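You operate a simulated robot arm through the tools that you are given. There is no shell and no other tool.

You run a simulated robot arm. Do the job below in one go: nothing can be reset, and whatever is moved stays where it is left.

## Task
Press both grommets home on their holes in the gland plate.
Fine: green toggle closed on the plate before a grommet is pressed, fingers clear of its pad; open again at the end. Where these are worked on the way, their far stop is far enough and under half their travel is too little: green toggle.

Only the result counts: the job must be done as asked and must still hold three seconds after the hand-in. Knocking over, shifting, dropping, spilling or breaking anything else fails it.

## Robot
A 7-joint arm with a two-finger parallel gripper, fixed in place. Base frame: the origin is at the foot of the arm, x ahead of it, y to its left, z up; the work surface is at about z = 78. Readings come in cm, degrees, newtons and seconds.
Its first joint turns from -149.0 to 149.0 degrees. Payload 3.43 kg.
The tool frame sits at the grasp point between the pads (the TCP): z along the fingers, y along the line on which they close. The tips reach 3 cm beyond it. The gripper opens to 9.4 cm. The fingers are 2.8 cm wide and 1 cm thick; the gripper's body (5 by 9.6 cm) begins 5.5 cm behind the TCP.
Orientation is told as [roll, pitch, yaw] about the base's x, y, z axes, in that order, counted from this pose: with the fingers straight down and closing along the base's y, the tool's x points along the base's -x, its y along +y and its z along -z.

## Interface
- The arm moves only by the tool nudge_tool. Its argument "series" is a list of rows, each an object of numbers (a shift or turn left out is 0, a gripper value left out holds the last): "tx", "ty", "tz": the shift along the tool's x, y, z in cm; "ax", "ay", "az": the turn, a rotation vector about the tool's x, y, z in degrees; "jaw": the gripper command, from -1 (shut) to 1 (fully open), values between in proportion. In form: [{"tx": .., "ty": .., "tz": .., "ax": .., "ay": .., "az": .., "jaw": ..}, ...]. A call has 1 to 20 rows; each row is the pose to reach, as a shift and turn from the pose commanded when the call began, along the tool's axes at that moment. Each row takes 0.2 s and may step no farther than 5 cm and 8.6 degrees from the row before; otherwise, or with a gripper value out of range, the whole call is refused. A pose out of reach is approached as far as the arm can. The call stops where the force on the tool passes 90 N (or 10 N more than at its start, if that is more) or the arm is blocked; 0.2 s more then pass. Each finger travels about 4.5 cm/s and halts on what it meets, pressing with about 26 N; the grip force reading is that of the motor and also rises with nothing between the fingers. The clock runs only during rows and for 0.2 s after the last one: add rows that repeat a pose to give the fingers time. It gives the time, the measured TCP pose, the force on the tool (base axes), the opening and the grip force at its end, in the units of the frame above (readings bear some noise), with the torque about the TCP (base axes, N m) and any sound that the robot's microphone picked up, and new pictures: "views" is both (left out), scene, wrist or none.
- Cameras (640 x 400 px; columns grow to the right, rows downward): "scene" is fixed at [5.04, -49.96, 154.3]; the picture's right is [-0.27, -0.96, 0.00], its down [-0.67, 0.19, -0.72] and it looks along [0.69, -0.20, -0.70] (base axes); focal length 366 px, centre (320, 200). "wrist" rides on the gripper at [7.6, 1.4, -10.2] in the tool frame; the picture's right is [-0.18, 0.98, 0.00], its down [-0.75, -0.14, -0.64] and it looks along [-0.63, -0.12, 0.77] (tool axes); focal length 243 px, centre (320, 200). There is no depth. A picture from a camera that has moved, and an enlarged one, comes with that camera's place and axes in the base frame and with its lens.
- zoom(camera, box): a new picture of the part [left, top, right, bottom] of that camera's present view, enlarged. It takes no simulated time.
- finish_job(): hands the job in; it is judged then, once.

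Nothing tells you positions but the pictures and the camera data. Unless the task says otherwise, let go and move clear before handing in.

The tools are called by a JSON object that holds its "api" and its "payload". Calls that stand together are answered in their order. nudge_tool: Moves the arm, as the interface text tells. Its arguments: {"type":"object","properties":{"series":{"type":"array"},"views":{"type":"string","enum":["both","scene","wrist","none"]}},"required":["series"]} The other tools are called the same way: zoom (camera, box) takes an enlarged picture of a part of a camera's view; finish_job () hands the job in.

At the start:

```text
time: 0.0
position: [61.0, -77.64, 113.52]
ee_rot: [0.1, 0.0, 0.0]
ft_force: [0.0, -0.5, 0.5]
moment: [-0.01, -0.01, 0.01]
finger_gap: 9.42
grip_force: 0.1
```

scene: 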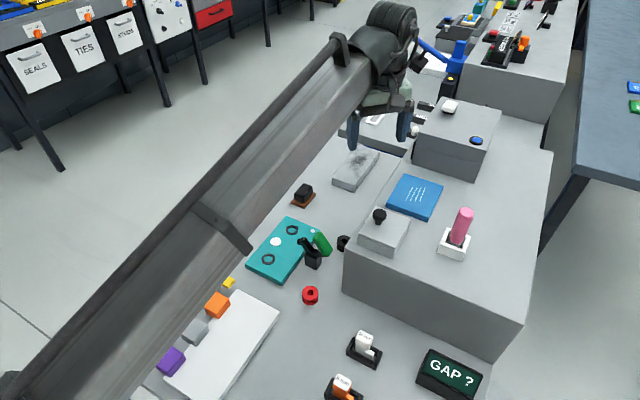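
wrist: 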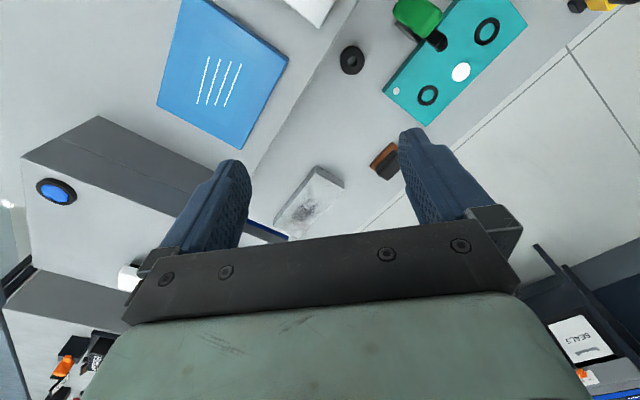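

I see a teal plate with two dark ring holes, a green toggle clamp beside it, and a black ring-like piece and a red ring-like piece nearby. I'll zoom in for a closer look before moving.

{"api": "zoom", "payload": {"camera": "scene", "box": [230, 170, 390, 320]}}

{"api": "zoom", "payload": {"camera": "wrist", "box": [320, 0, 560, 150]}}

{"api": "zoom", "payload": {"camera": "scene", "box": [320, 180, 560, 400]}}

```text
2.67 times, centred on (310, 245) of scene
camera zoom: at [5.04, -49.96, 154.3], right [-0.27, -0.96, 0.0], down [-0.67, 0.19, -0.72], along [0.69, -0.2, -0.7], focal length 977 px, centre (347, 80)
```

zoom: 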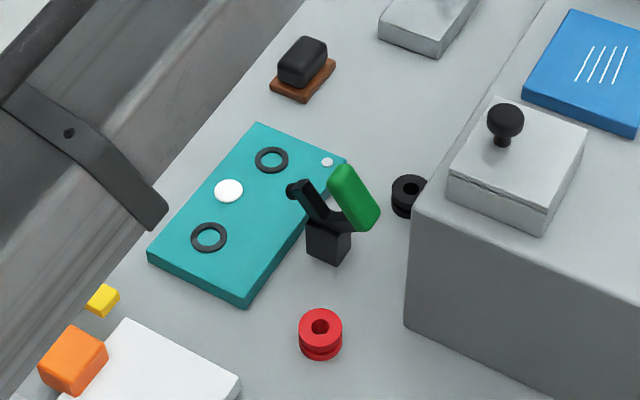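

```text
2.67 times, centred on (440, 75) of wrist
camera zoom: at [53.35, -76.22, 123.62], right [0.18, 0.98, 0.0], down [0.75, -0.14, 0.64], along [0.63, -0.12, -0.77], focal length 647 px, centre (0, 533)
```

zoom: 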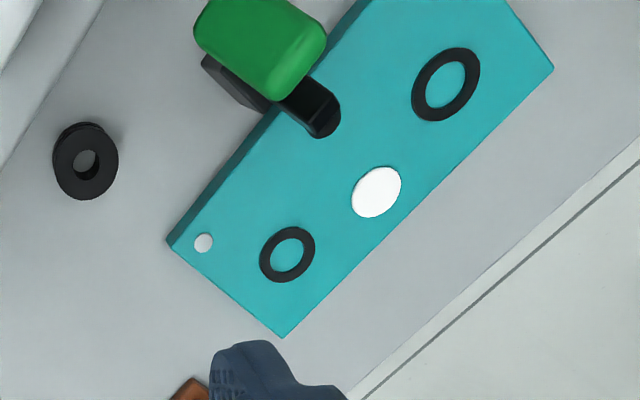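

```text
1.82 times, centred on (440, 290) of scene
camera zoom: at [5.04, -49.96, 154.3], right [-0.27, -0.96, 0.0], down [-0.67, 0.19, -0.72], along [0.69, -0.2, -0.7], focal length 666 px, centre (102, 36)
```

zoom: 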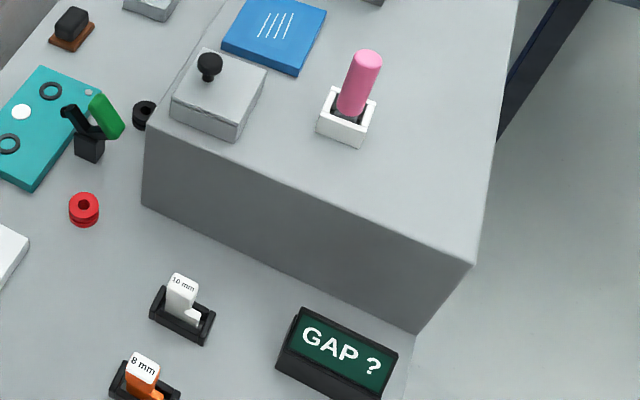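

The plate's two ring marks are near (62,-53) and (69.7,-60.6). A red grommet is near (49,-60) and a black one near (61.5,-72.5), close to a tall box. I'll zoom further on the toggle and grommets.

{"api": "zoom", "payload": {"camera": "scene", "box": [290, 220, 350, 280]}}

{"api": "zoom", "payload": {"camera": "scene", "box": [285, 270, 345, 310]}}

{"api": "zoom", "payload": {"camera": "wrist", "box": [380, 0, 460, 50]}}

{"api": "zoom", "payload": {"camera": "scene", "box": [320, 220, 380, 260]}}

```text
6.67 times, centred on (320, 250) of scene
camera zoom: at [5.04, -49.96, 154.3], right [-0.27, -0.96, 0.0], down [-0.67, 0.19, -0.72], along [0.69, -0.2, -0.7], focal length 2442 px, centre (320, -133)
```

zoom: 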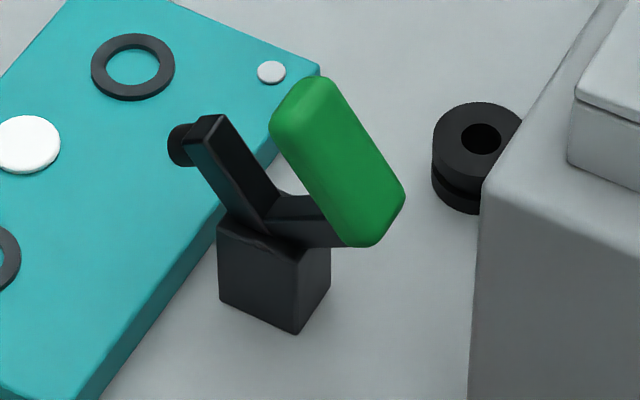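

```text
10.00 times, centred on (315, 290) of scene
camera zoom: at [5.04, -49.96, 154.3], right [-0.27, -0.96, 0.0], down [-0.67, 0.19, -0.72], along [0.69, -0.2, -0.7], focal length 3663 px, centre (370, -700)
```

zoom: 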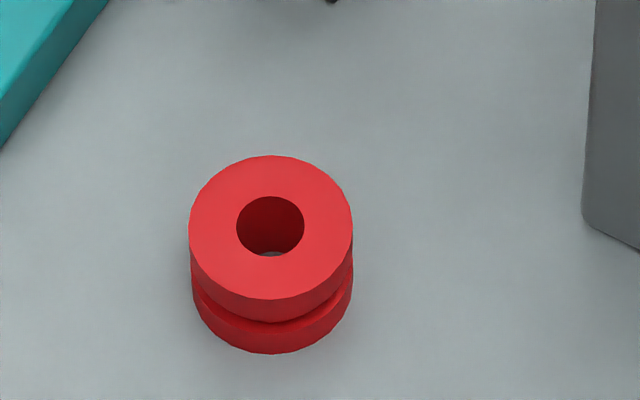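

```text
8.00 times, centred on (420, 25) of wrist
camera zoom: at [53.35, -76.22, 123.62], right [0.18, 0.98, 0.0], down [0.75, -0.14, 0.64], along [0.63, -0.12, -0.77], focal length 1941 px, centre (-480, 1600)
```

zoom: 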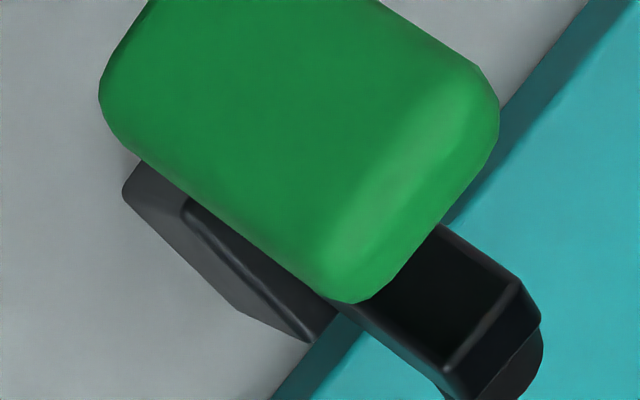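

```text
10.00 times, centred on (350, 240) of scene
camera zoom: at [5.04, -49.96, 154.3], right [-0.27, -0.96, 0.0], down [-0.67, 0.19, -0.72], along [0.69, -0.2, -0.7], focal length 3663 px, centre (20, -200)
```

zoom: 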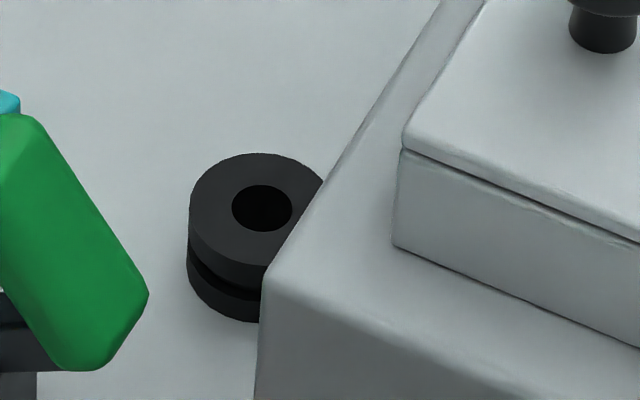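

Next I check the gripper and wrist size against the tall box, since the black grommet lies near its wall.

{"api": "zoom", "payload": {"camera": "scene", "box": [320, 0, 480, 160]}}

{"api": "zoom", "payload": {"camera": "scene", "box": [220, 140, 460, 330]}}

```text
2.50 times, centred on (400, 80) of scene
camera zoom: at [5.04, -49.96, 154.3], right [-0.27, -0.96, 0.0], down [-0.67, 0.19, -0.72], along [0.69, -0.2, -0.7], focal length 916 px, centre (120, 500)
```

zoom: 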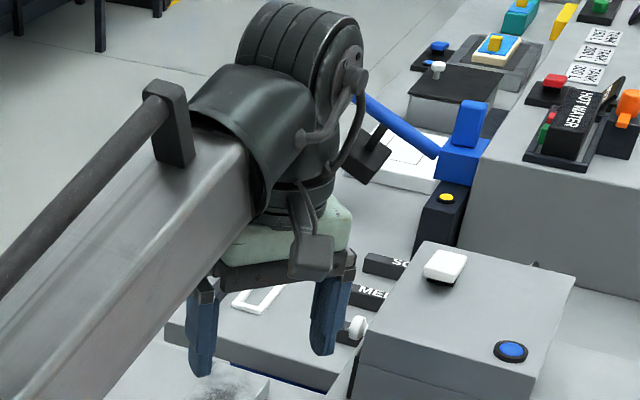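

```text
2.11 times, centred on (340, 235) of scene
camera zoom: at [5.04, -49.96, 154.3], right [-0.27, -0.96, 0.0], down [-0.67, 0.19, -0.72], along [0.69, -0.2, -0.7], focal length 771 px, centre (278, 126)
```

zoom: 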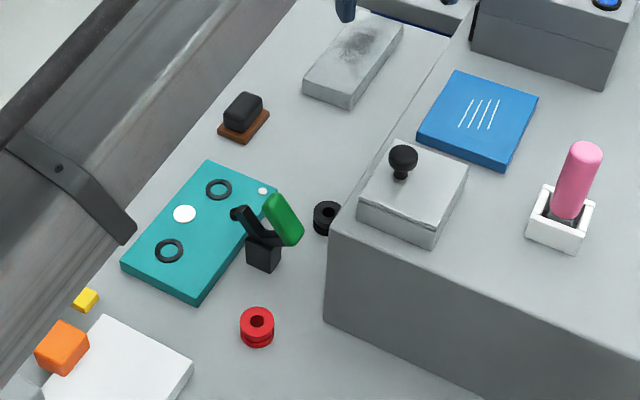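

The toggle is open, with its pad raised and its green handle leaning outward. I'll stay high, turn the tool so its camera faces away from the tall box (yaw about -135°), and move above the clamp.

{"api": "nudge_tool", "payload": {"series": [{"az": 8.5, "ty": 0.8}, {"az": 17, "ty": 1.6}, {"az": 25.5, "ty": 2.5}, {"az": 34, "ty": 3.3}, {"az": 42.5, "ty": 4.2}, {"az": 51, "ty": 5}, {"az": 59.5, "ty": 5.9}, {"az": 68, "ty": 6.8}, {"az": 76.5, "ty": 7.6}, {"az": 85, "ty": 8.5}, {"az": 93.5, "ty": 9.3}, {"az": 102, "ty": 10.2}, {"az": 110.5, "ty": 11}, {"az": 119, "ty": 11.9}, {"az": 127, "ty": 12.8}, {"az": 135, "ty": 13.6}, {"az": 135, "ty": 13.6, "tx": 1}]}}

```text
time: 3.6
position: [60.04, -64.01, 113.53]
ee_rot: [0.1, 0.0, -135.2]
ft_force: [-0.7, -0.3, 0.2]
moment: [0.02, 0.03, 0.0]
finger_gap: 9.4
grip_force: 0.0
camera wrist: at [66.34, -59.63, 123.61], right [0.56, -0.83, 0.0], down [-0.63, -0.43, 0.64], along [-0.53, -0.36, -0.77], focal length 243 px, centre (320, 200)
```

scene: 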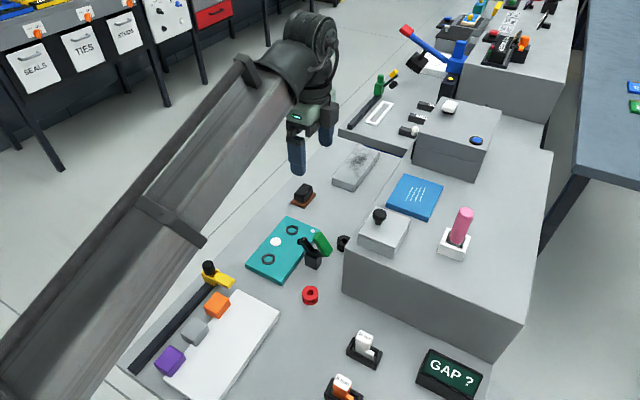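
wrist: 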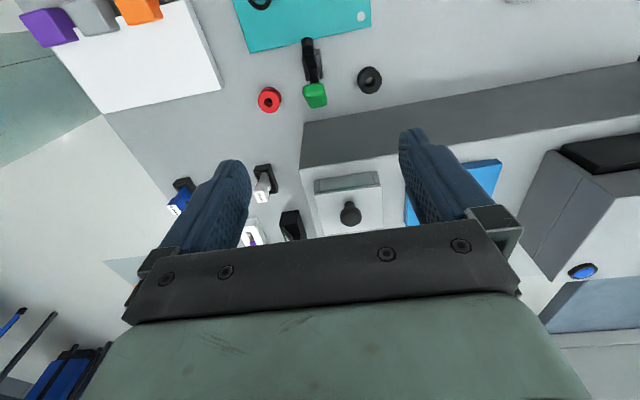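

The turn worked and the new view shows the clamp, both grommets and part of the plate. I'll zoom in on this view to fix positions.

{"api": "zoom", "payload": {"camera": "wrist", "box": [230, 0, 400, 120]}}

{"api": "zoom", "payload": {"camera": "wrist", "box": [280, 30, 340, 120]}}

{"api": "zoom", "payload": {"camera": "scene", "box": [235, 205, 365, 310]}}

```text
3.33 times, centred on (315, 60) of wrist
camera zoom: at [66.34, -59.63, 123.61], right [0.56, -0.83, 0.0], down [-0.63, -0.43, 0.64], along [-0.53, -0.36, -0.77], focal length 809 px, centre (337, 667)
```

zoom: 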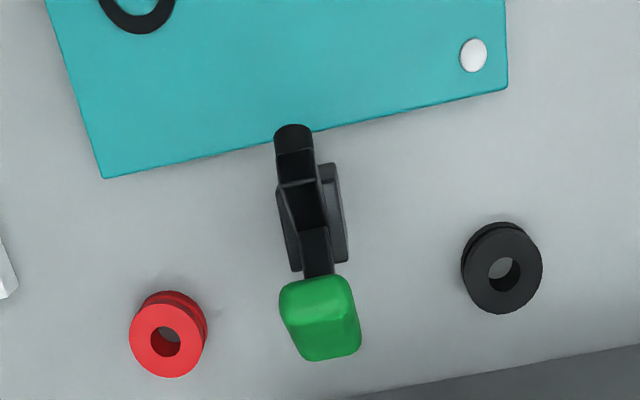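

```text
4.44 times, centred on (310, 75) of wrist
camera zoom: at [66.34, -59.63, 123.61], right [0.56, -0.83, 0.0], down [-0.63, -0.43, 0.64], along [-0.53, -0.36, -0.77], focal length 1078 px, centre (364, 756)
```

zoom: 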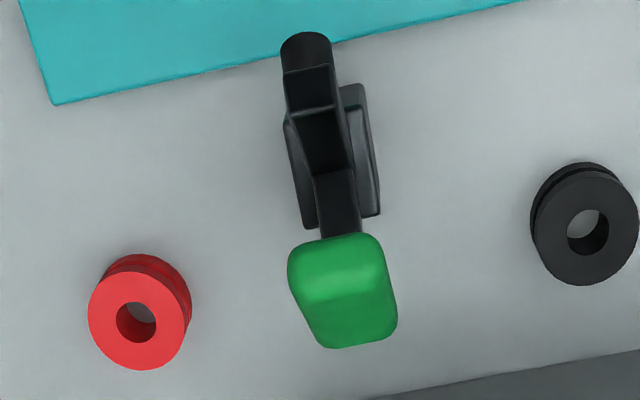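

```text
3.81 times, centred on (300, 258) of scene
camera zoom: at [5.04, -49.96, 154.3], right [-0.27, -0.96, 0.0], down [-0.67, 0.19, -0.72], along [0.69, -0.2, -0.7], focal length 1395 px, centre (396, -19)
```

zoom: 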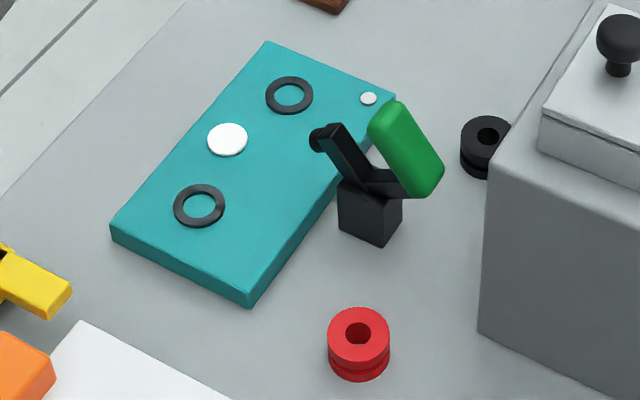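

The clamp lever lies in a plane across the plate's edge, and its handle must swing over toward the plate. I'll shut the fingers and move to the box side of the handle, staying high enough to check.

{"api": "nudge_tool", "payload": {"series": [{"tx": -2.3, "ty": -0.5, "jaw": -1}, {"tx": -4.6, "ty": -1.0, "jaw": -1}, {"tx": -6.9, "ty": -1.3, "jaw": -1}, {"tx": -6.9, "ty": -1.3, "tz": 4, "jaw": -1}, {"tx": -6.9, "ty": -1.3, "tz": 8, "jaw": -1}, {"tx": -6.9, "ty": -1.3, "tz": 12, "jaw": -1}, {"tx": -6.9, "ty": -1.3, "tz": 15, "jaw": -1}]}}

```text
time: 5.2
position: [54.21, -68.12, 98.51]
ee_rot: [0.0, 0.1, -134.9]
ft_force: [-1.0, -0.6, -0.4]
moment: [0.01, 0.03, 0.03]
finger_gap: 0.0
grip_force: 26.0
camera wrist: at [60.62, -63.63, 108.64], right [0.56, -0.83, 0.0], down [-0.63, -0.43, 0.64], along [-0.53, -0.36, -0.77], focal length 243 px, centre (320, 200)
```

scene: 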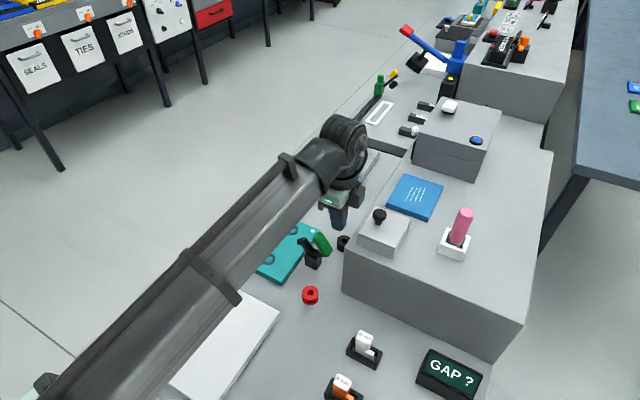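
wrist: 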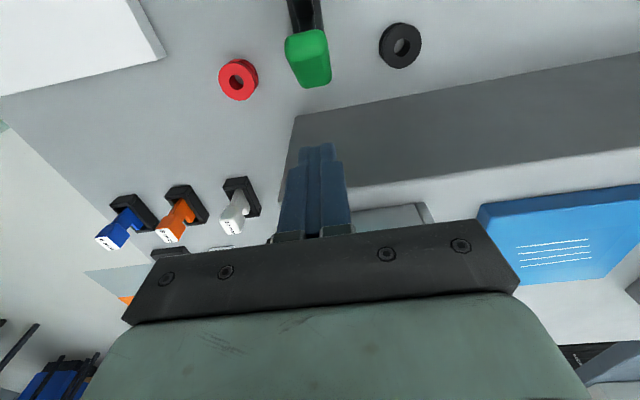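

The fingers are shut and line up with the handle on its box side. I'll lower so the tips sit near the top of the handle, then push it slowly toward the plate.

{"api": "nudge_tool", "payload": {"series": [{"tz": 3}, {"tz": 6}, {"tx": 0.6, "tz": 6}, {"tx": 1.2, "tz": 6}, {"tx": 1.6, "tz": 6}, {"tx": 2.0, "tz": 6}, {"tx": 2.4, "tz": 6}, {"tx": 2.8, "tz": 6}]}}

```text
time: 7.0
position: [56.15, -66.1, 92.61]
ee_rot: [0.0, 0.1, -135.1]
ft_force: [-0.1, -1.6, 1.2]
moment: [-0.04, 0.03, -0.01]
finger_gap: 0.0
grip_force: 26.2
camera wrist: at [62.55, -61.65, 102.63], right [0.56, -0.83, 0.0], down [-0.63, -0.43, 0.64], along [-0.53, -0.36, -0.77], focal length 243 px, centre (320, 200)
```

scene: 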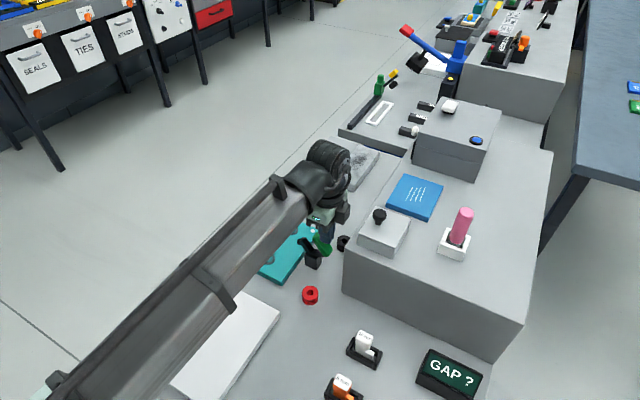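
wrist: 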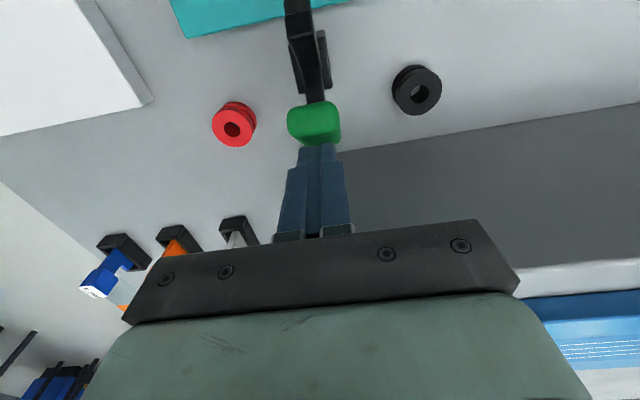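

{"api": "zoom", "payload": {"camera": "wrist", "box": [260, 60, 380, 180]}}

{"api": "zoom", "payload": {"camera": "scene", "box": [270, 190, 370, 280]}}

```text
3.33 times, centred on (320, 120) of wrist
camera zoom: at [62.55, -61.65, 102.63], right [0.56, -0.83, 0.0], down [-0.63, -0.43, 0.64], along [-0.53, -0.36, -0.77], focal length 809 px, centre (320, 467)
```

zoom: 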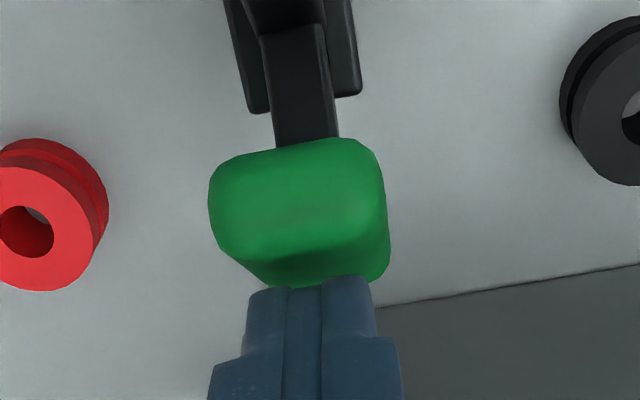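

```text
4.44 times, centred on (320, 235) of scene
camera zoom: at [5.04, -49.96, 154.3], right [-0.27, -0.96, 0.0], down [-0.67, 0.19, -0.72], along [0.69, -0.2, -0.7], focal length 1628 px, centre (320, 44)
```

zoom: 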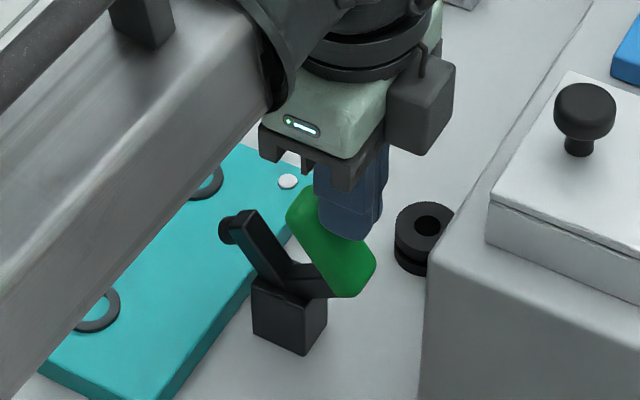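

The fingertips are now right behind the green handle and have just reached it. I'll keep pushing it toward the plate in small steps.

{"api": "nudge_tool", "payload": {"series": [{"tx": 0.4}, {"tx": 0.8}, {"tx": 1.2}, {"tx": 1.6}, {"tx": 2.0}, {"tx": 2.4}, {"tx": 2.8}]}}

```text
time: 8.6
position: [58.25, -64.04, 92.43]
ee_rot: [0.1, 0.1, -134.9]
ft_force: [0.1, -0.9, -0.1]
moment: [0.06, -0.03, 0.01]
finger_gap: 0.02
grip_force: 26.2
camera wrist: at [64.54, -59.69, 102.6], right [0.56, -0.83, 0.0], down [-0.63, -0.43, 0.64], along [-0.53, -0.36, -0.77], focal length 243 px, centre (320, 200)
```

scene: 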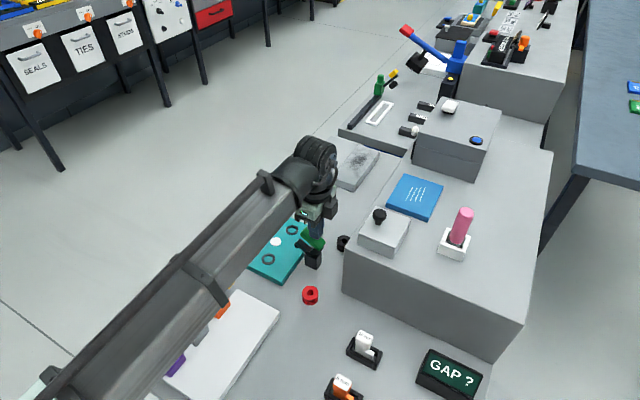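
wrist: 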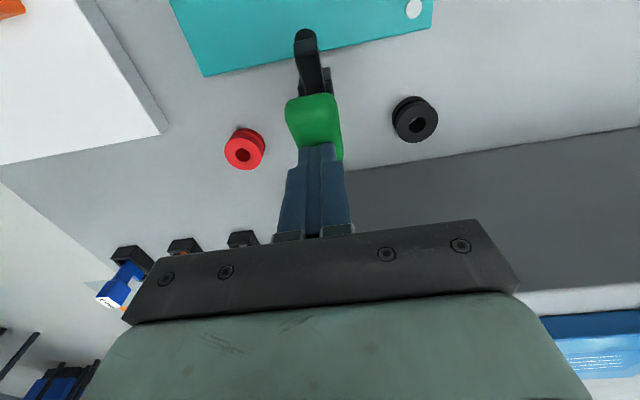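

The handle is swinging over with almost no force and the pad is coming down. I'll continue the push.

{"api": "nudge_tool", "payload": {"series": [{"tx": 0.4}, {"tx": 0.8}, {"tx": 1.2}, {"tx": 1.6}, {"tx": 2.0}, {"tx": 2.4}]}}

{"api": "zoom", "payload": {"camera": "scene", "box": [270, 190, 370, 280]}}

{"api": "zoom", "payload": {"camera": "wrist", "box": [260, 20, 380, 180]}}

```text
time: 10.0
position: [59.75, -62.55, 92.52]
ee_rot: [0.0, -0.1, -135.0]
ft_force: [0.0, 0.5, -0.5]
moment: [-0.01, 0.03, 0.0]
finger_gap: 0.0
grip_force: 26.0
camera wrist: at [66.22, -57.98, 102.63], right [0.56, -0.83, 0.0], down [-0.63, -0.43, 0.64], along [-0.53, -0.36, -0.77], focal length 243 px, centre (320, 200)
```

scene: 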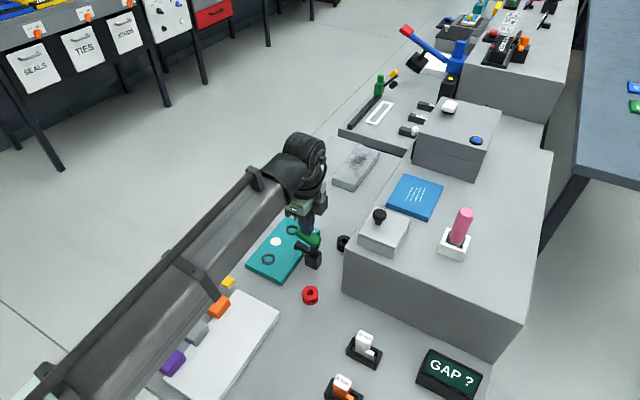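
wrist: 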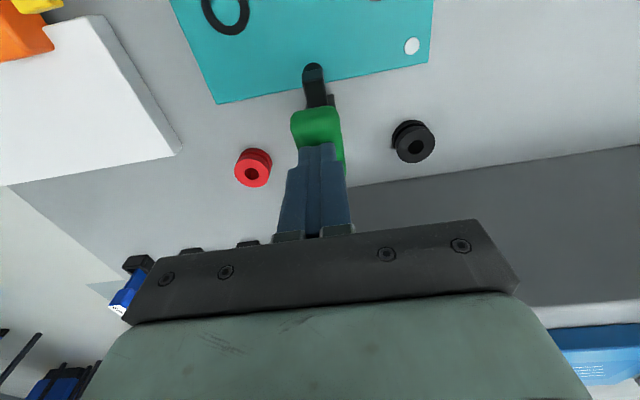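

```text
4.44 times, centred on (320, 235) of scene
camera zoom: at [5.04, -49.96, 154.3], right [-0.27, -0.96, 0.0], down [-0.67, 0.19, -0.72], along [0.69, -0.2, -0.7], focal length 1628 px, centre (320, 44)
```

zoom: 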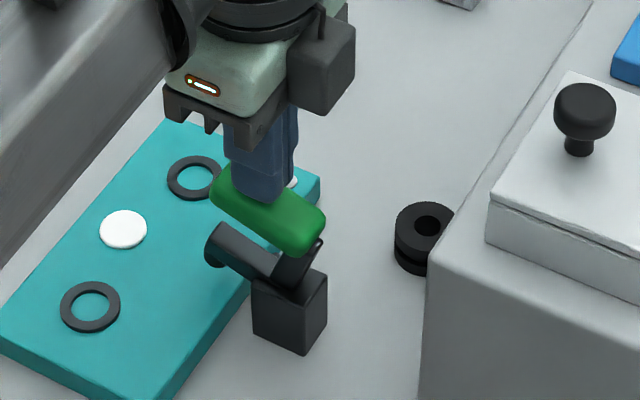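

```text
2.50 times, centred on (320, 100) of wrist
camera zoom: at [66.22, -57.98, 102.63], right [0.56, -0.83, 0.0], down [-0.63, -0.43, 0.64], along [-0.53, -0.36, -0.77], focal length 606 px, centre (320, 450)
```

zoom: 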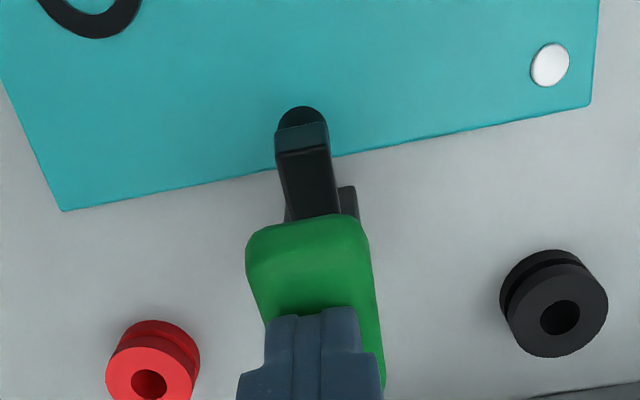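

The lever is most of the way over, with the pad just above the plate. I'll now push forward and down together until it meets its stop.

{"api": "nudge_tool", "payload": {"series": [{"tx": 0.4, "tz": 0.2}, {"tx": 0.8, "tz": 0.5}, {"tx": 1.1, "tz": 0.8}, {"tx": 1.4, "tz": 1.1}, {"tx": 1.6, "tz": 1.4}]}}

{"api": "zoom", "payload": {"camera": "scene", "box": [270, 190, 370, 280]}}

{"api": "zoom", "payload": {"camera": "wrist", "box": [260, 20, 380, 180]}}

```text
time: 11.2
position: [60.94, -61.18, 91.21]
ee_rot: [0.0, -0.1, -135.1]
ft_force: [-1.6, -2.8, 9.9]
moment: [-0.12, 0.1, 0.12]
finger_gap: 0.01
grip_force: 26.3
camera wrist: at [67.26, -56.86, 101.32], right [0.56, -0.83, 0.0], down [-0.63, -0.43, 0.64], along [-0.53, -0.36, -0.77], focal length 243 px, centre (320, 200)
```

scene: 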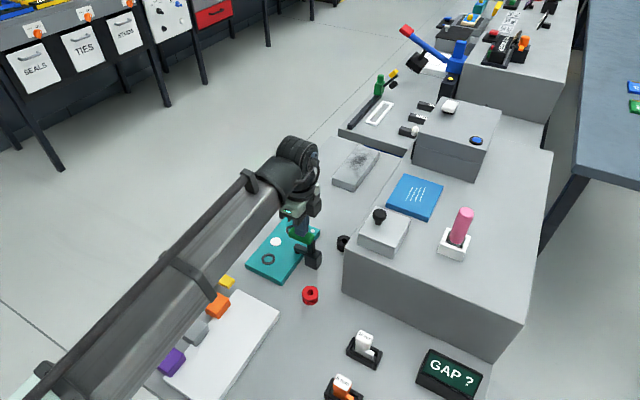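
wrist: 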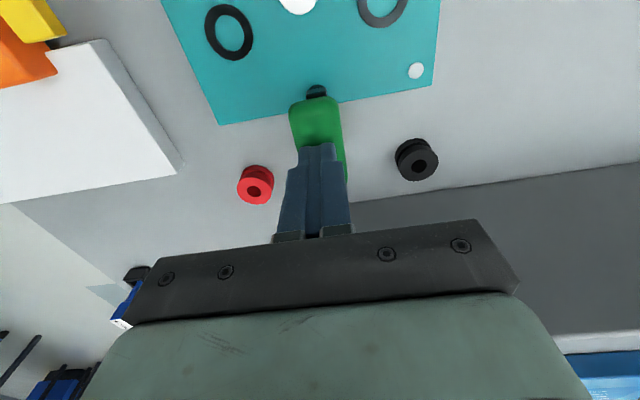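

```text
4.44 times, centred on (320, 235) of scene
camera zoom: at [5.04, -49.96, 154.3], right [-0.27, -0.96, 0.0], down [-0.67, 0.19, -0.72], along [0.69, -0.2, -0.7], focal length 1628 px, centre (320, 44)
```

zoom: 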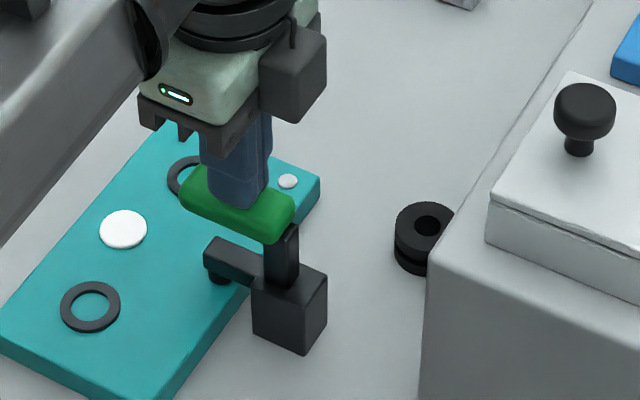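

```text
2.50 times, centred on (320, 100) of wrist
camera zoom: at [67.26, -56.86, 101.32], right [0.56, -0.83, 0.0], down [-0.63, -0.43, 0.64], along [-0.53, -0.36, -0.77], focal length 606 px, centre (320, 450)
```

zoom: 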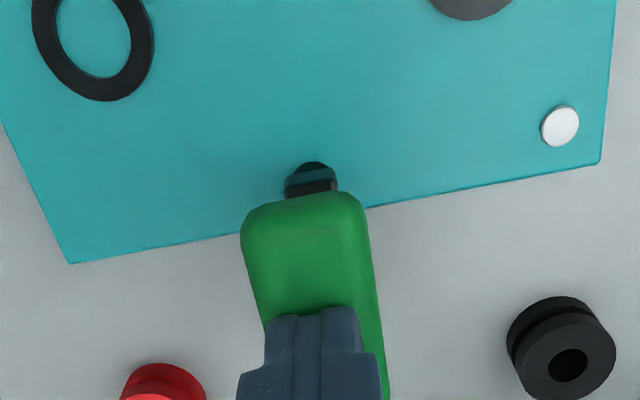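

The pad now looks to be on the plate and a push-back force of about 10 N has appeared. I'll press down a little more to confirm it is at its stop.

{"api": "nudge_tool", "payload": {"series": [{"tz": 0.2}, {"tz": 0.4}, {"tz": 0.6}, {"tz": 0.8}]}}

{"api": "zoom", "payload": {"camera": "scene", "box": [270, 190, 370, 280]}}

```text
time: 12.1
position: [60.92, -61.25, 91.3]
ee_rot: [0.4, 0.0, -135.0]
ft_force: [-8.5, 6.5, 28.4]
moment: [0.13, 0.45, 0.05]
finger_gap: 0.01
grip_force: 26.1
stopped in row 4: the force on the tool passed its limit at 96 N (the readings are from after the stop); the commanded pose is now the measured one
camera wrist: at [67.23, -56.81, 101.32], right [0.56, -0.83, 0.01], down [-0.63, -0.43, 0.64], along [-0.53, -0.37, -0.77], focal length 243 px, centre (320, 200)
```

scene: 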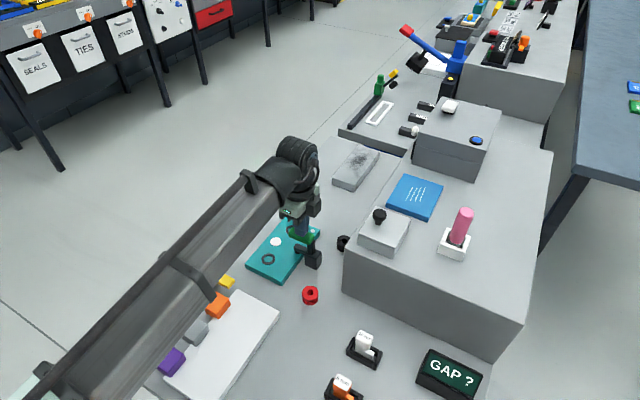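
wrist: 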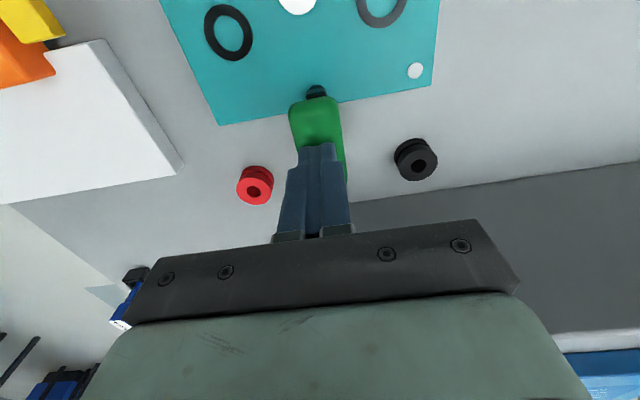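

```text
4.44 times, centred on (320, 235) of scene
camera zoom: at [5.04, -49.96, 154.3], right [-0.27, -0.96, 0.0], down [-0.67, 0.19, -0.72], along [0.69, -0.2, -0.7], focal length 1628 px, centre (320, 44)
```

zoom: 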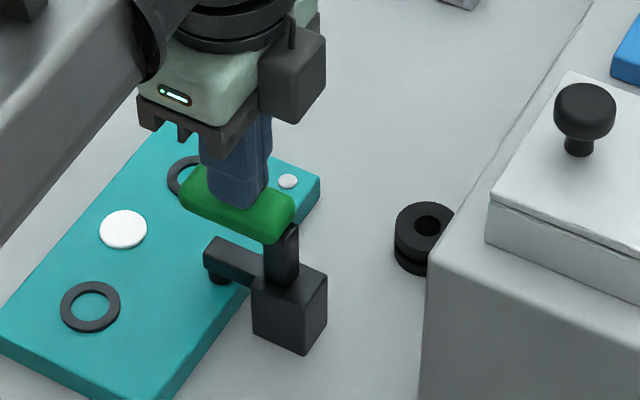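

The toggle has hit its stop with the pad flat on the plate, so it is closed. I'll lift clear, open the fingers part way, and move above the red grommet.

{"api": "nudge_tool", "payload": {"series": [{"tz": -3, "ax": -0.28, "ay": -0.28}, {"tz": -7, "ax": -0.28, "ay": -0.28}, {"tz": -10, "ax": -0.28, "ay": -0.28, "jaw": 0.3}, {"tx": -1.9, "ty": -2.2, "tz": -10, "ax": -0.28, "ay": -0.28, "jaw": 0.3}, {"tx": -3.7, "ty": -4.4, "tz": -10, "ax": -0.28, "ay": -0.28, "jaw": 0.3}, {"tx": -5.6, "ty": -6.6, "tz": -9, "ax": -0.28, "ay": -0.28, "jaw": 0.3}, {"tx": -7.4, "ty": -8.7, "tz": -8, "ax": -0.28, "ay": -0.28, "jaw": 0.3}, {"tx": -7.4, "ty": -8.7, "tz": -6, "ax": -0.28, "ay": -0.28, "jaw": 0.3}]}}

{"api": "zoom", "payload": {"camera": "scene", "box": [240, 200, 370, 310]}}

{"api": "zoom", "payload": {"camera": "wrist", "box": [200, 40, 440, 240]}}

```text
time: 13.9
position: [49.7, -60.45, 96.93]
ee_rot: [0.7, -0.3, -135.0]
ft_force: [-0.5, -0.5, 0.1]
moment: [-0.01, 0.0, 0.03]
finger_gap: 6.11
grip_force: 0.0
camera wrist: at [55.93, -55.94, 107.03], right [0.56, -0.83, 0.01], down [-0.64, -0.42, 0.64], along [-0.53, -0.37, -0.76], focal length 243 px, centre (320, 200)
```

scene: 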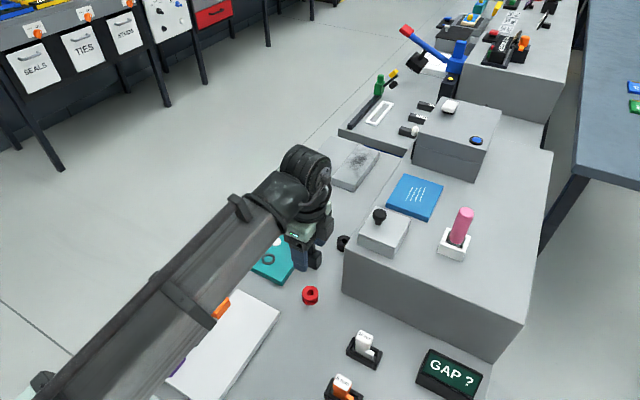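
wrist: 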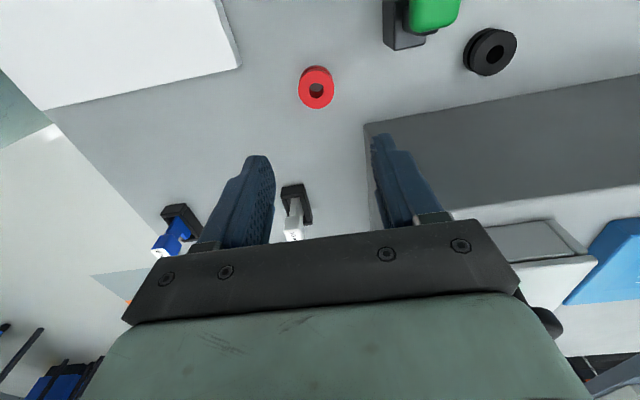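

```text
3.64 times, centred on (305, 255) of scene
camera zoom: at [5.04, -49.96, 154.3], right [-0.27, -0.96, 0.0], down [-0.67, 0.19, -0.72], along [0.69, -0.2, -0.7], focal length 1332 px, centre (374, 0)
```

zoom: 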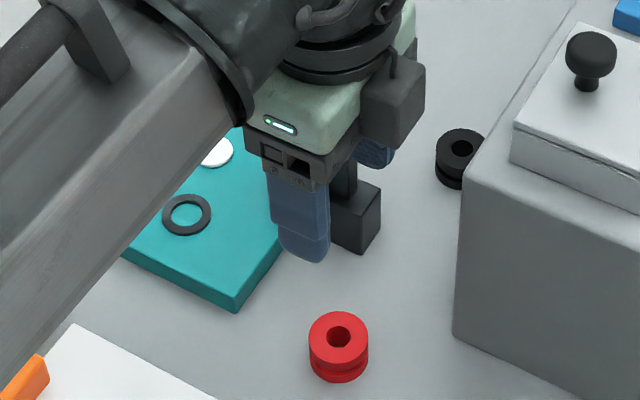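

```text
2.00 times, centred on (320, 140) of wrist
camera zoom: at [55.93, -55.94, 107.03], right [0.56, -0.83, 0.01], down [-0.64, -0.42, 0.64], along [-0.53, -0.37, -0.76], focal length 485 px, centre (320, 320)
```

zoom: 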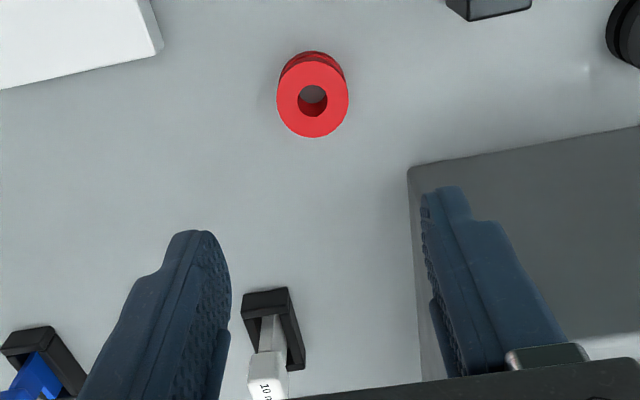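

The clamp is holding closed on its own, and the red grommet is almost straight below. I'll correct the small tilt, centre over it and lower around it.

{"api": "nudge_tool", "payload": {"series": [{"tx": 0.14, "ty": -0.23, "tz": 3, "ax": 0.7, "ay": 0.3}, {"tx": 0.14, "ty": -0.23, "tz": 6, "ax": 0.7, "ay": 0.3}, {"tx": 0.14, "ty": -0.23, "tz": 9, "ax": 0.7, "ay": 0.3}, {"tx": 0.14, "ty": -0.23, "tz": 11, "ax": 0.7, "ay": 0.3}]}}

{"api": "zoom", "payload": {"camera": "wrist", "box": [200, 40, 440, 240]}}

{"api": "zoom", "payload": {"camera": "scene", "box": [250, 210, 370, 310]}}

```text
time: 14.9
position: [49.55, -60.33, 85.89]
ee_rot: [0.0, 0.0, -135.0]
ft_force: [0.1, -0.3, -0.4]
moment: [0.0, -0.02, 0.0]
finger_gap: 6.11
grip_force: 0.1
camera wrist: at [55.97, -55.95, 95.97], right [0.56, -0.83, 0.0], down [-0.63, -0.43, 0.64], along [-0.53, -0.36, -0.77], focal length 243 px, centre (320, 200)
```

scene: 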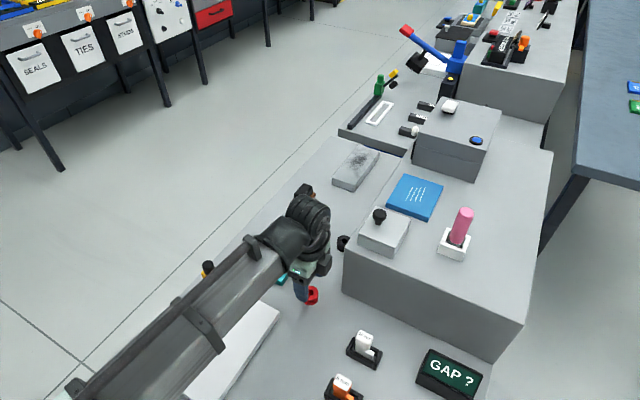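
wrist: 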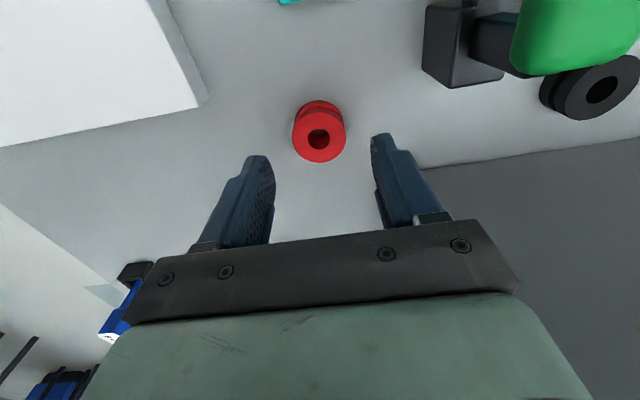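

```text
2.00 times, centred on (320, 140) of wrist
camera zoom: at [55.97, -55.95, 95.97], right [0.56, -0.83, 0.0], down [-0.63, -0.43, 0.64], along [-0.53, -0.36, -0.77], focal length 485 px, centre (320, 320)
```

zoom: 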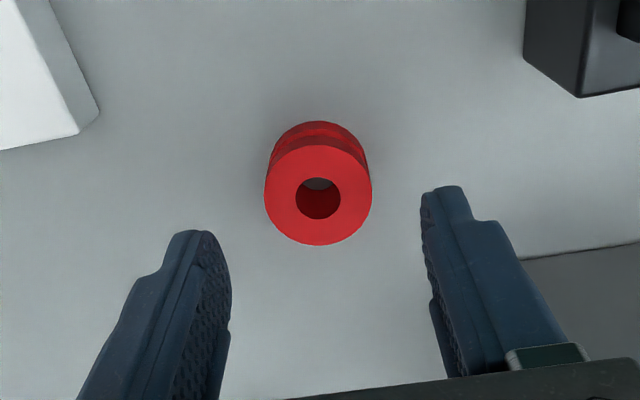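

```text
4.00 times, centred on (310, 260) of scene
camera zoom: at [5.04, -49.96, 154.3], right [-0.27, -0.96, 0.0], down [-0.67, 0.19, -0.72], along [0.69, -0.2, -0.7], focal length 1465 px, centre (360, -40)
```

zoom: 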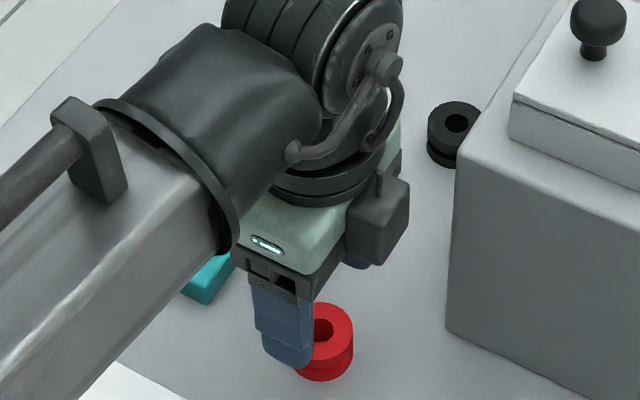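

The red grommet sits centred between the open fingers, about 0.2 cm ahead along the tool x. I'll lower to it and close the grip.

{"api": "nudge_tool", "payload": {"series": [{"tx": 0.2, "tz": 1.5}, {"tx": 0.2, "tz": 3}, {"tx": 0.2, "tz": 4.4}, {"tx": 0.2, "tz": 4.4, "jaw": -1}, {"tx": 0.2, "tz": 4.4, "jaw": -1}, {"tx": 0.2, "tz": 4.4, "jaw": -1}]}}

{"api": "zoom", "payload": {"camera": "wrist", "box": [200, 40, 440, 240]}}

```text
time: 16.3
position: [49.83, -60.25, 81.45]
ee_rot: [-0.1, 0.0, -135.0]
ft_force: [0.9, 1.0, -0.4]
moment: [-0.03, 0.04, 0.0]
finger_gap: 3.63
grip_force: 25.8
camera wrist: at [56.13, -55.8, 91.58], right [0.56, -0.83, 0.0], down [-0.63, -0.43, 0.64], along [-0.53, -0.36, -0.77], focal length 243 px, centre (320, 200)
```

scene: 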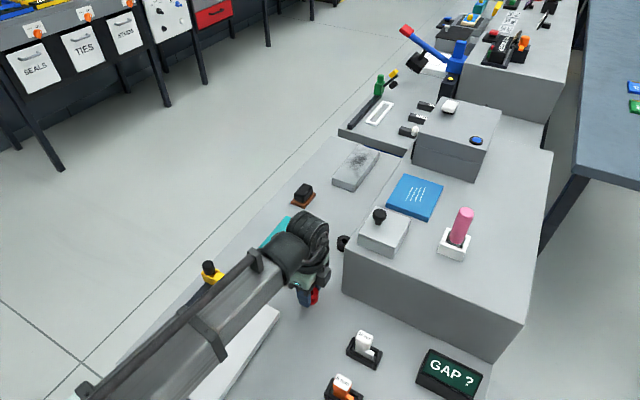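
wrist: 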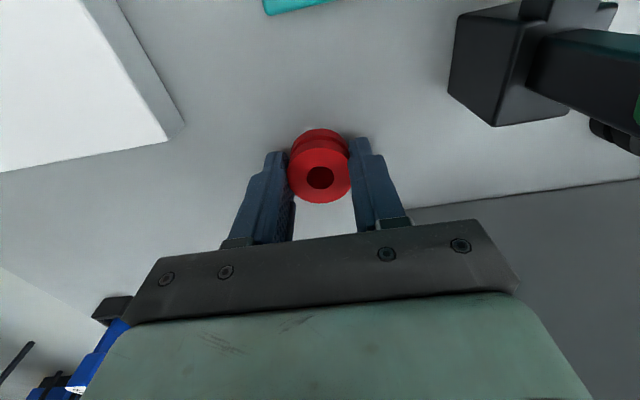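

```text
2.00 times, centred on (320, 140) of wrist
camera zoom: at [56.13, -55.8, 91.58], right [0.56, -0.83, 0.0], down [-0.63, -0.43, 0.64], along [-0.53, -0.36, -0.77], focal length 485 px, centre (320, 320)
```

zoom: 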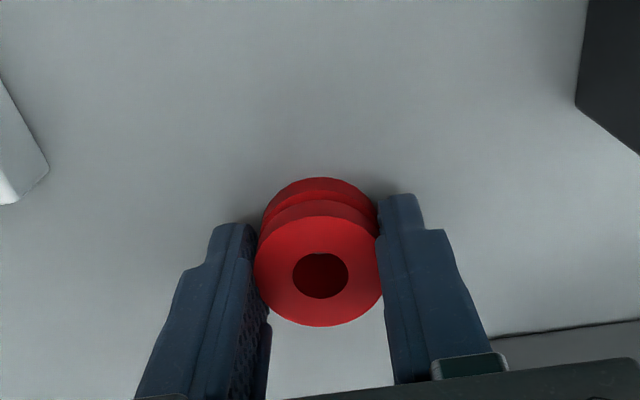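

The red grommet is gripped and centred in the pads (3.6 cm across). I'll lift it, turn the tool to yaw -45° so the body stays clear of the closed handle, and carry it above the near ring at about (61.7,-52.9).

{"api": "nudge_tool", "payload": {"series": [{"tz": -3}, {"tz": -7}, {"tz": -11}, {"tz": -12.5}, {"tx": 1.2, "ty": 0.3, "tz": -12.5, "az": -8.2}, {"tx": 2.5, "ty": 0.6, "tz": -12.5, "az": -16.4}, {"tx": 3.7, "ty": 0.9, "tz": -12.5, "az": -24.6}, {"tx": 4.9, "ty": 1.2, "tz": -12.5, "az": -32.8}, {"tx": 6.2, "ty": 1.5, "tz": -12.5, "az": -41}, {"tx": 7.4, "ty": 1.8, "tz": -12.5, "az": -49.2}, {"tx": 8.6, "ty": 2.1, "tz": -12.5, "az": -57.4}, {"tx": 9.9, "ty": 2.4, "tz": -12.5, "az": -65.6}, {"tx": 11.2, "ty": 2.7, "tz": -12.5, "az": -73.8}, {"tx": 12.4, "ty": 3.0, "tz": -12.5, "az": -82}, {"tx": 13.6, "ty": 3.2, "tz": -12.5, "az": -90}, {"tx": 13.6, "ty": 3.2, "tz": -12.5, "az": -90}]}}

{"api": "zoom", "payload": {"camera": "wrist", "box": [200, 0, 440, 200]}}

{"api": "zoom", "payload": {"camera": "scene", "box": [240, 180, 370, 290]}}

```text
time: 19.7
position: [61.81, -52.78, 93.88]
ee_rot: [0.0, 0.2, -44.9]
ft_force: [0.5, -0.2, -1.2]
moment: [-0.03, 0.0, 0.02]
finger_gap: 3.65
grip_force: 25.9
camera wrist: at [57.27, -46.38, 104.13], right [0.82, 0.57, 0.0], down [0.43, -0.63, 0.64], along [0.36, -0.53, -0.77], focal length 243 px, centre (320, 200)
```

scene: 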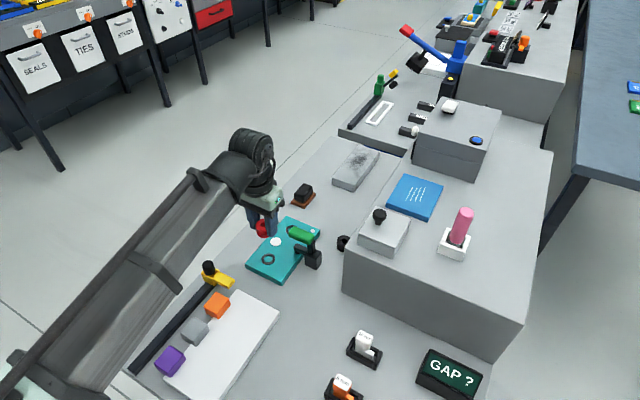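
wrist: 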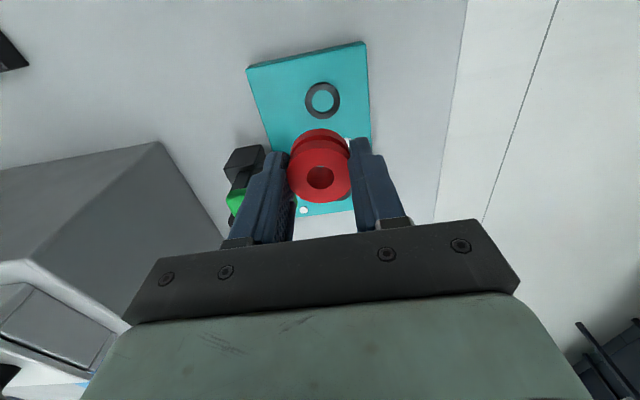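

```text
2.00 times, centred on (320, 100) of wrist
camera zoom: at [57.27, -46.38, 104.13], right [0.82, 0.57, 0.0], down [0.43, -0.63, 0.64], along [0.36, -0.53, -0.77], focal length 485 px, centre (320, 400)
```

zoom: 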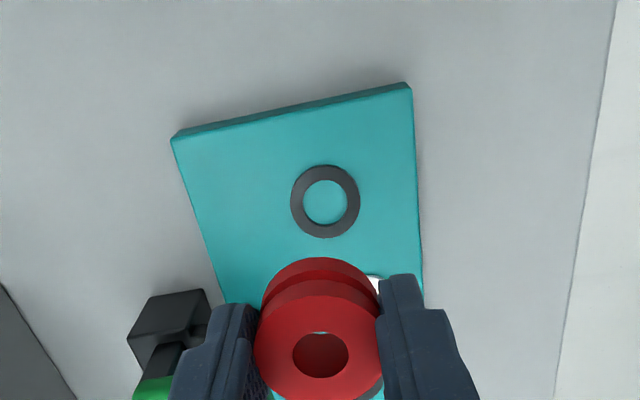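

```text
3.64 times, centred on (305, 235) of scene
camera zoom: at [5.04, -49.96, 154.3], right [-0.27, -0.96, 0.0], down [-0.67, 0.19, -0.72], along [0.69, -0.2, -0.7], focal length 1332 px, centre (374, 73)
```

zoom: 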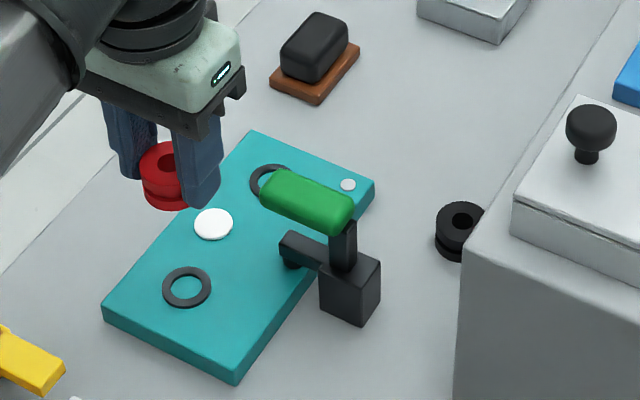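

The red grommet hangs nearly over the near ring and the clamp is still shut. I'll lower part way and measure the remaining offset.

{"api": "nudge_tool", "payload": {"series": [{"ty": 0.2, "tz": 2, "ay": -0.2}, {"ty": 0.2, "tz": 4, "ay": -0.2}, {"ty": 0.2, "tz": 6, "ay": -0.2}, {"ty": 0.2, "tz": 6, "ay": -0.2}]}}

{"api": "zoom", "payload": {"camera": "wrist", "box": [260, 60, 380, 160]}}

{"api": "zoom", "payload": {"camera": "scene", "box": [230, 200, 340, 290]}}

```text
time: 20.7
position: [61.77, -52.73, 87.97]
ee_rot: [0.0, -0.1, -45.0]
ft_force: [0.3, -0.1, 0.4]
moment: [-0.01, -0.02, 0.0]
finger_gap: 3.63
grip_force: 26.0
camera wrist: at [57.35, -46.25, 98.05], right [0.83, 0.56, 0.0], down [0.43, -0.63, 0.64], along [0.36, -0.53, -0.77], focal length 243 px, centre (320, 200)
```

scene: 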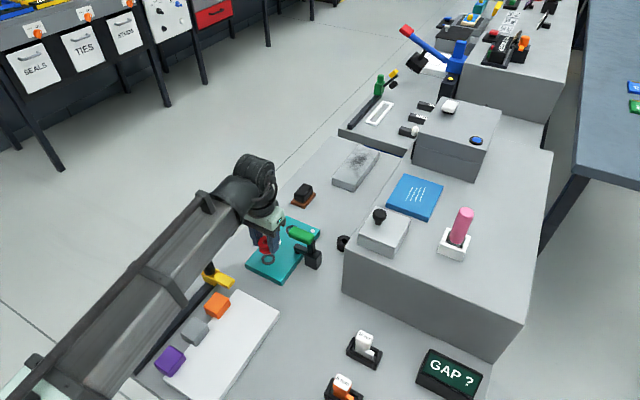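
wrist: 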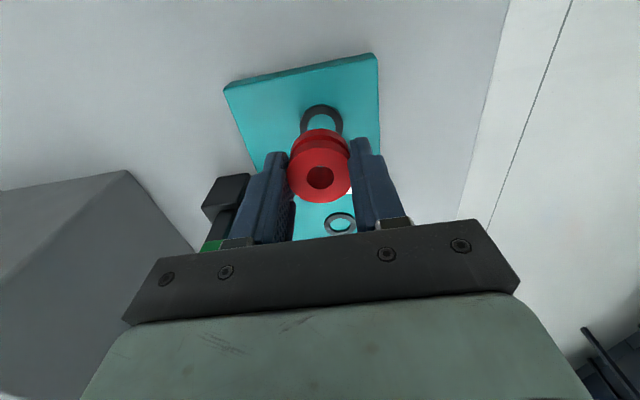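

```text
4.00 times, centred on (320, 110) of wrist
camera zoom: at [57.35, -46.25, 98.05], right [0.83, 0.56, 0.0], down [0.43, -0.63, 0.64], along [0.36, -0.53, -0.77], focal length 970 px, centre (320, 560)
```

zoom: 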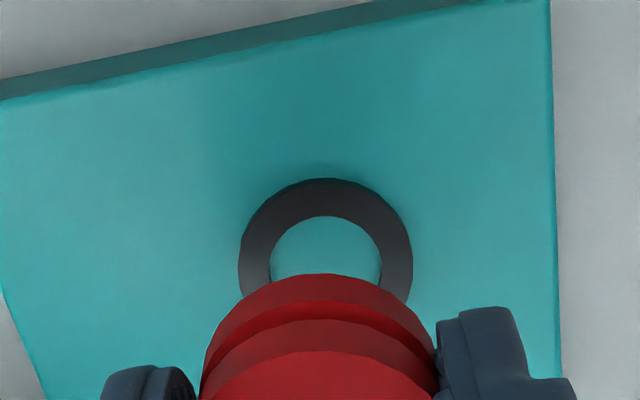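

```text
4.44 times, centred on (285, 245) of scene
camera zoom: at [5.04, -49.96, 154.3], right [-0.27, -0.96, 0.0], down [-0.67, 0.19, -0.72], along [0.69, -0.2, -0.7], focal length 1628 px, centre (476, 0)
```

zoom: 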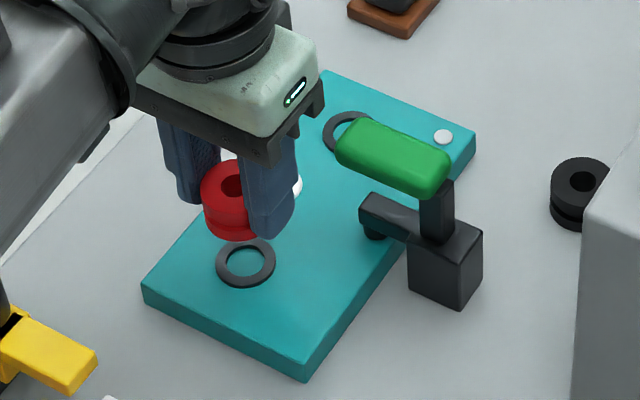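

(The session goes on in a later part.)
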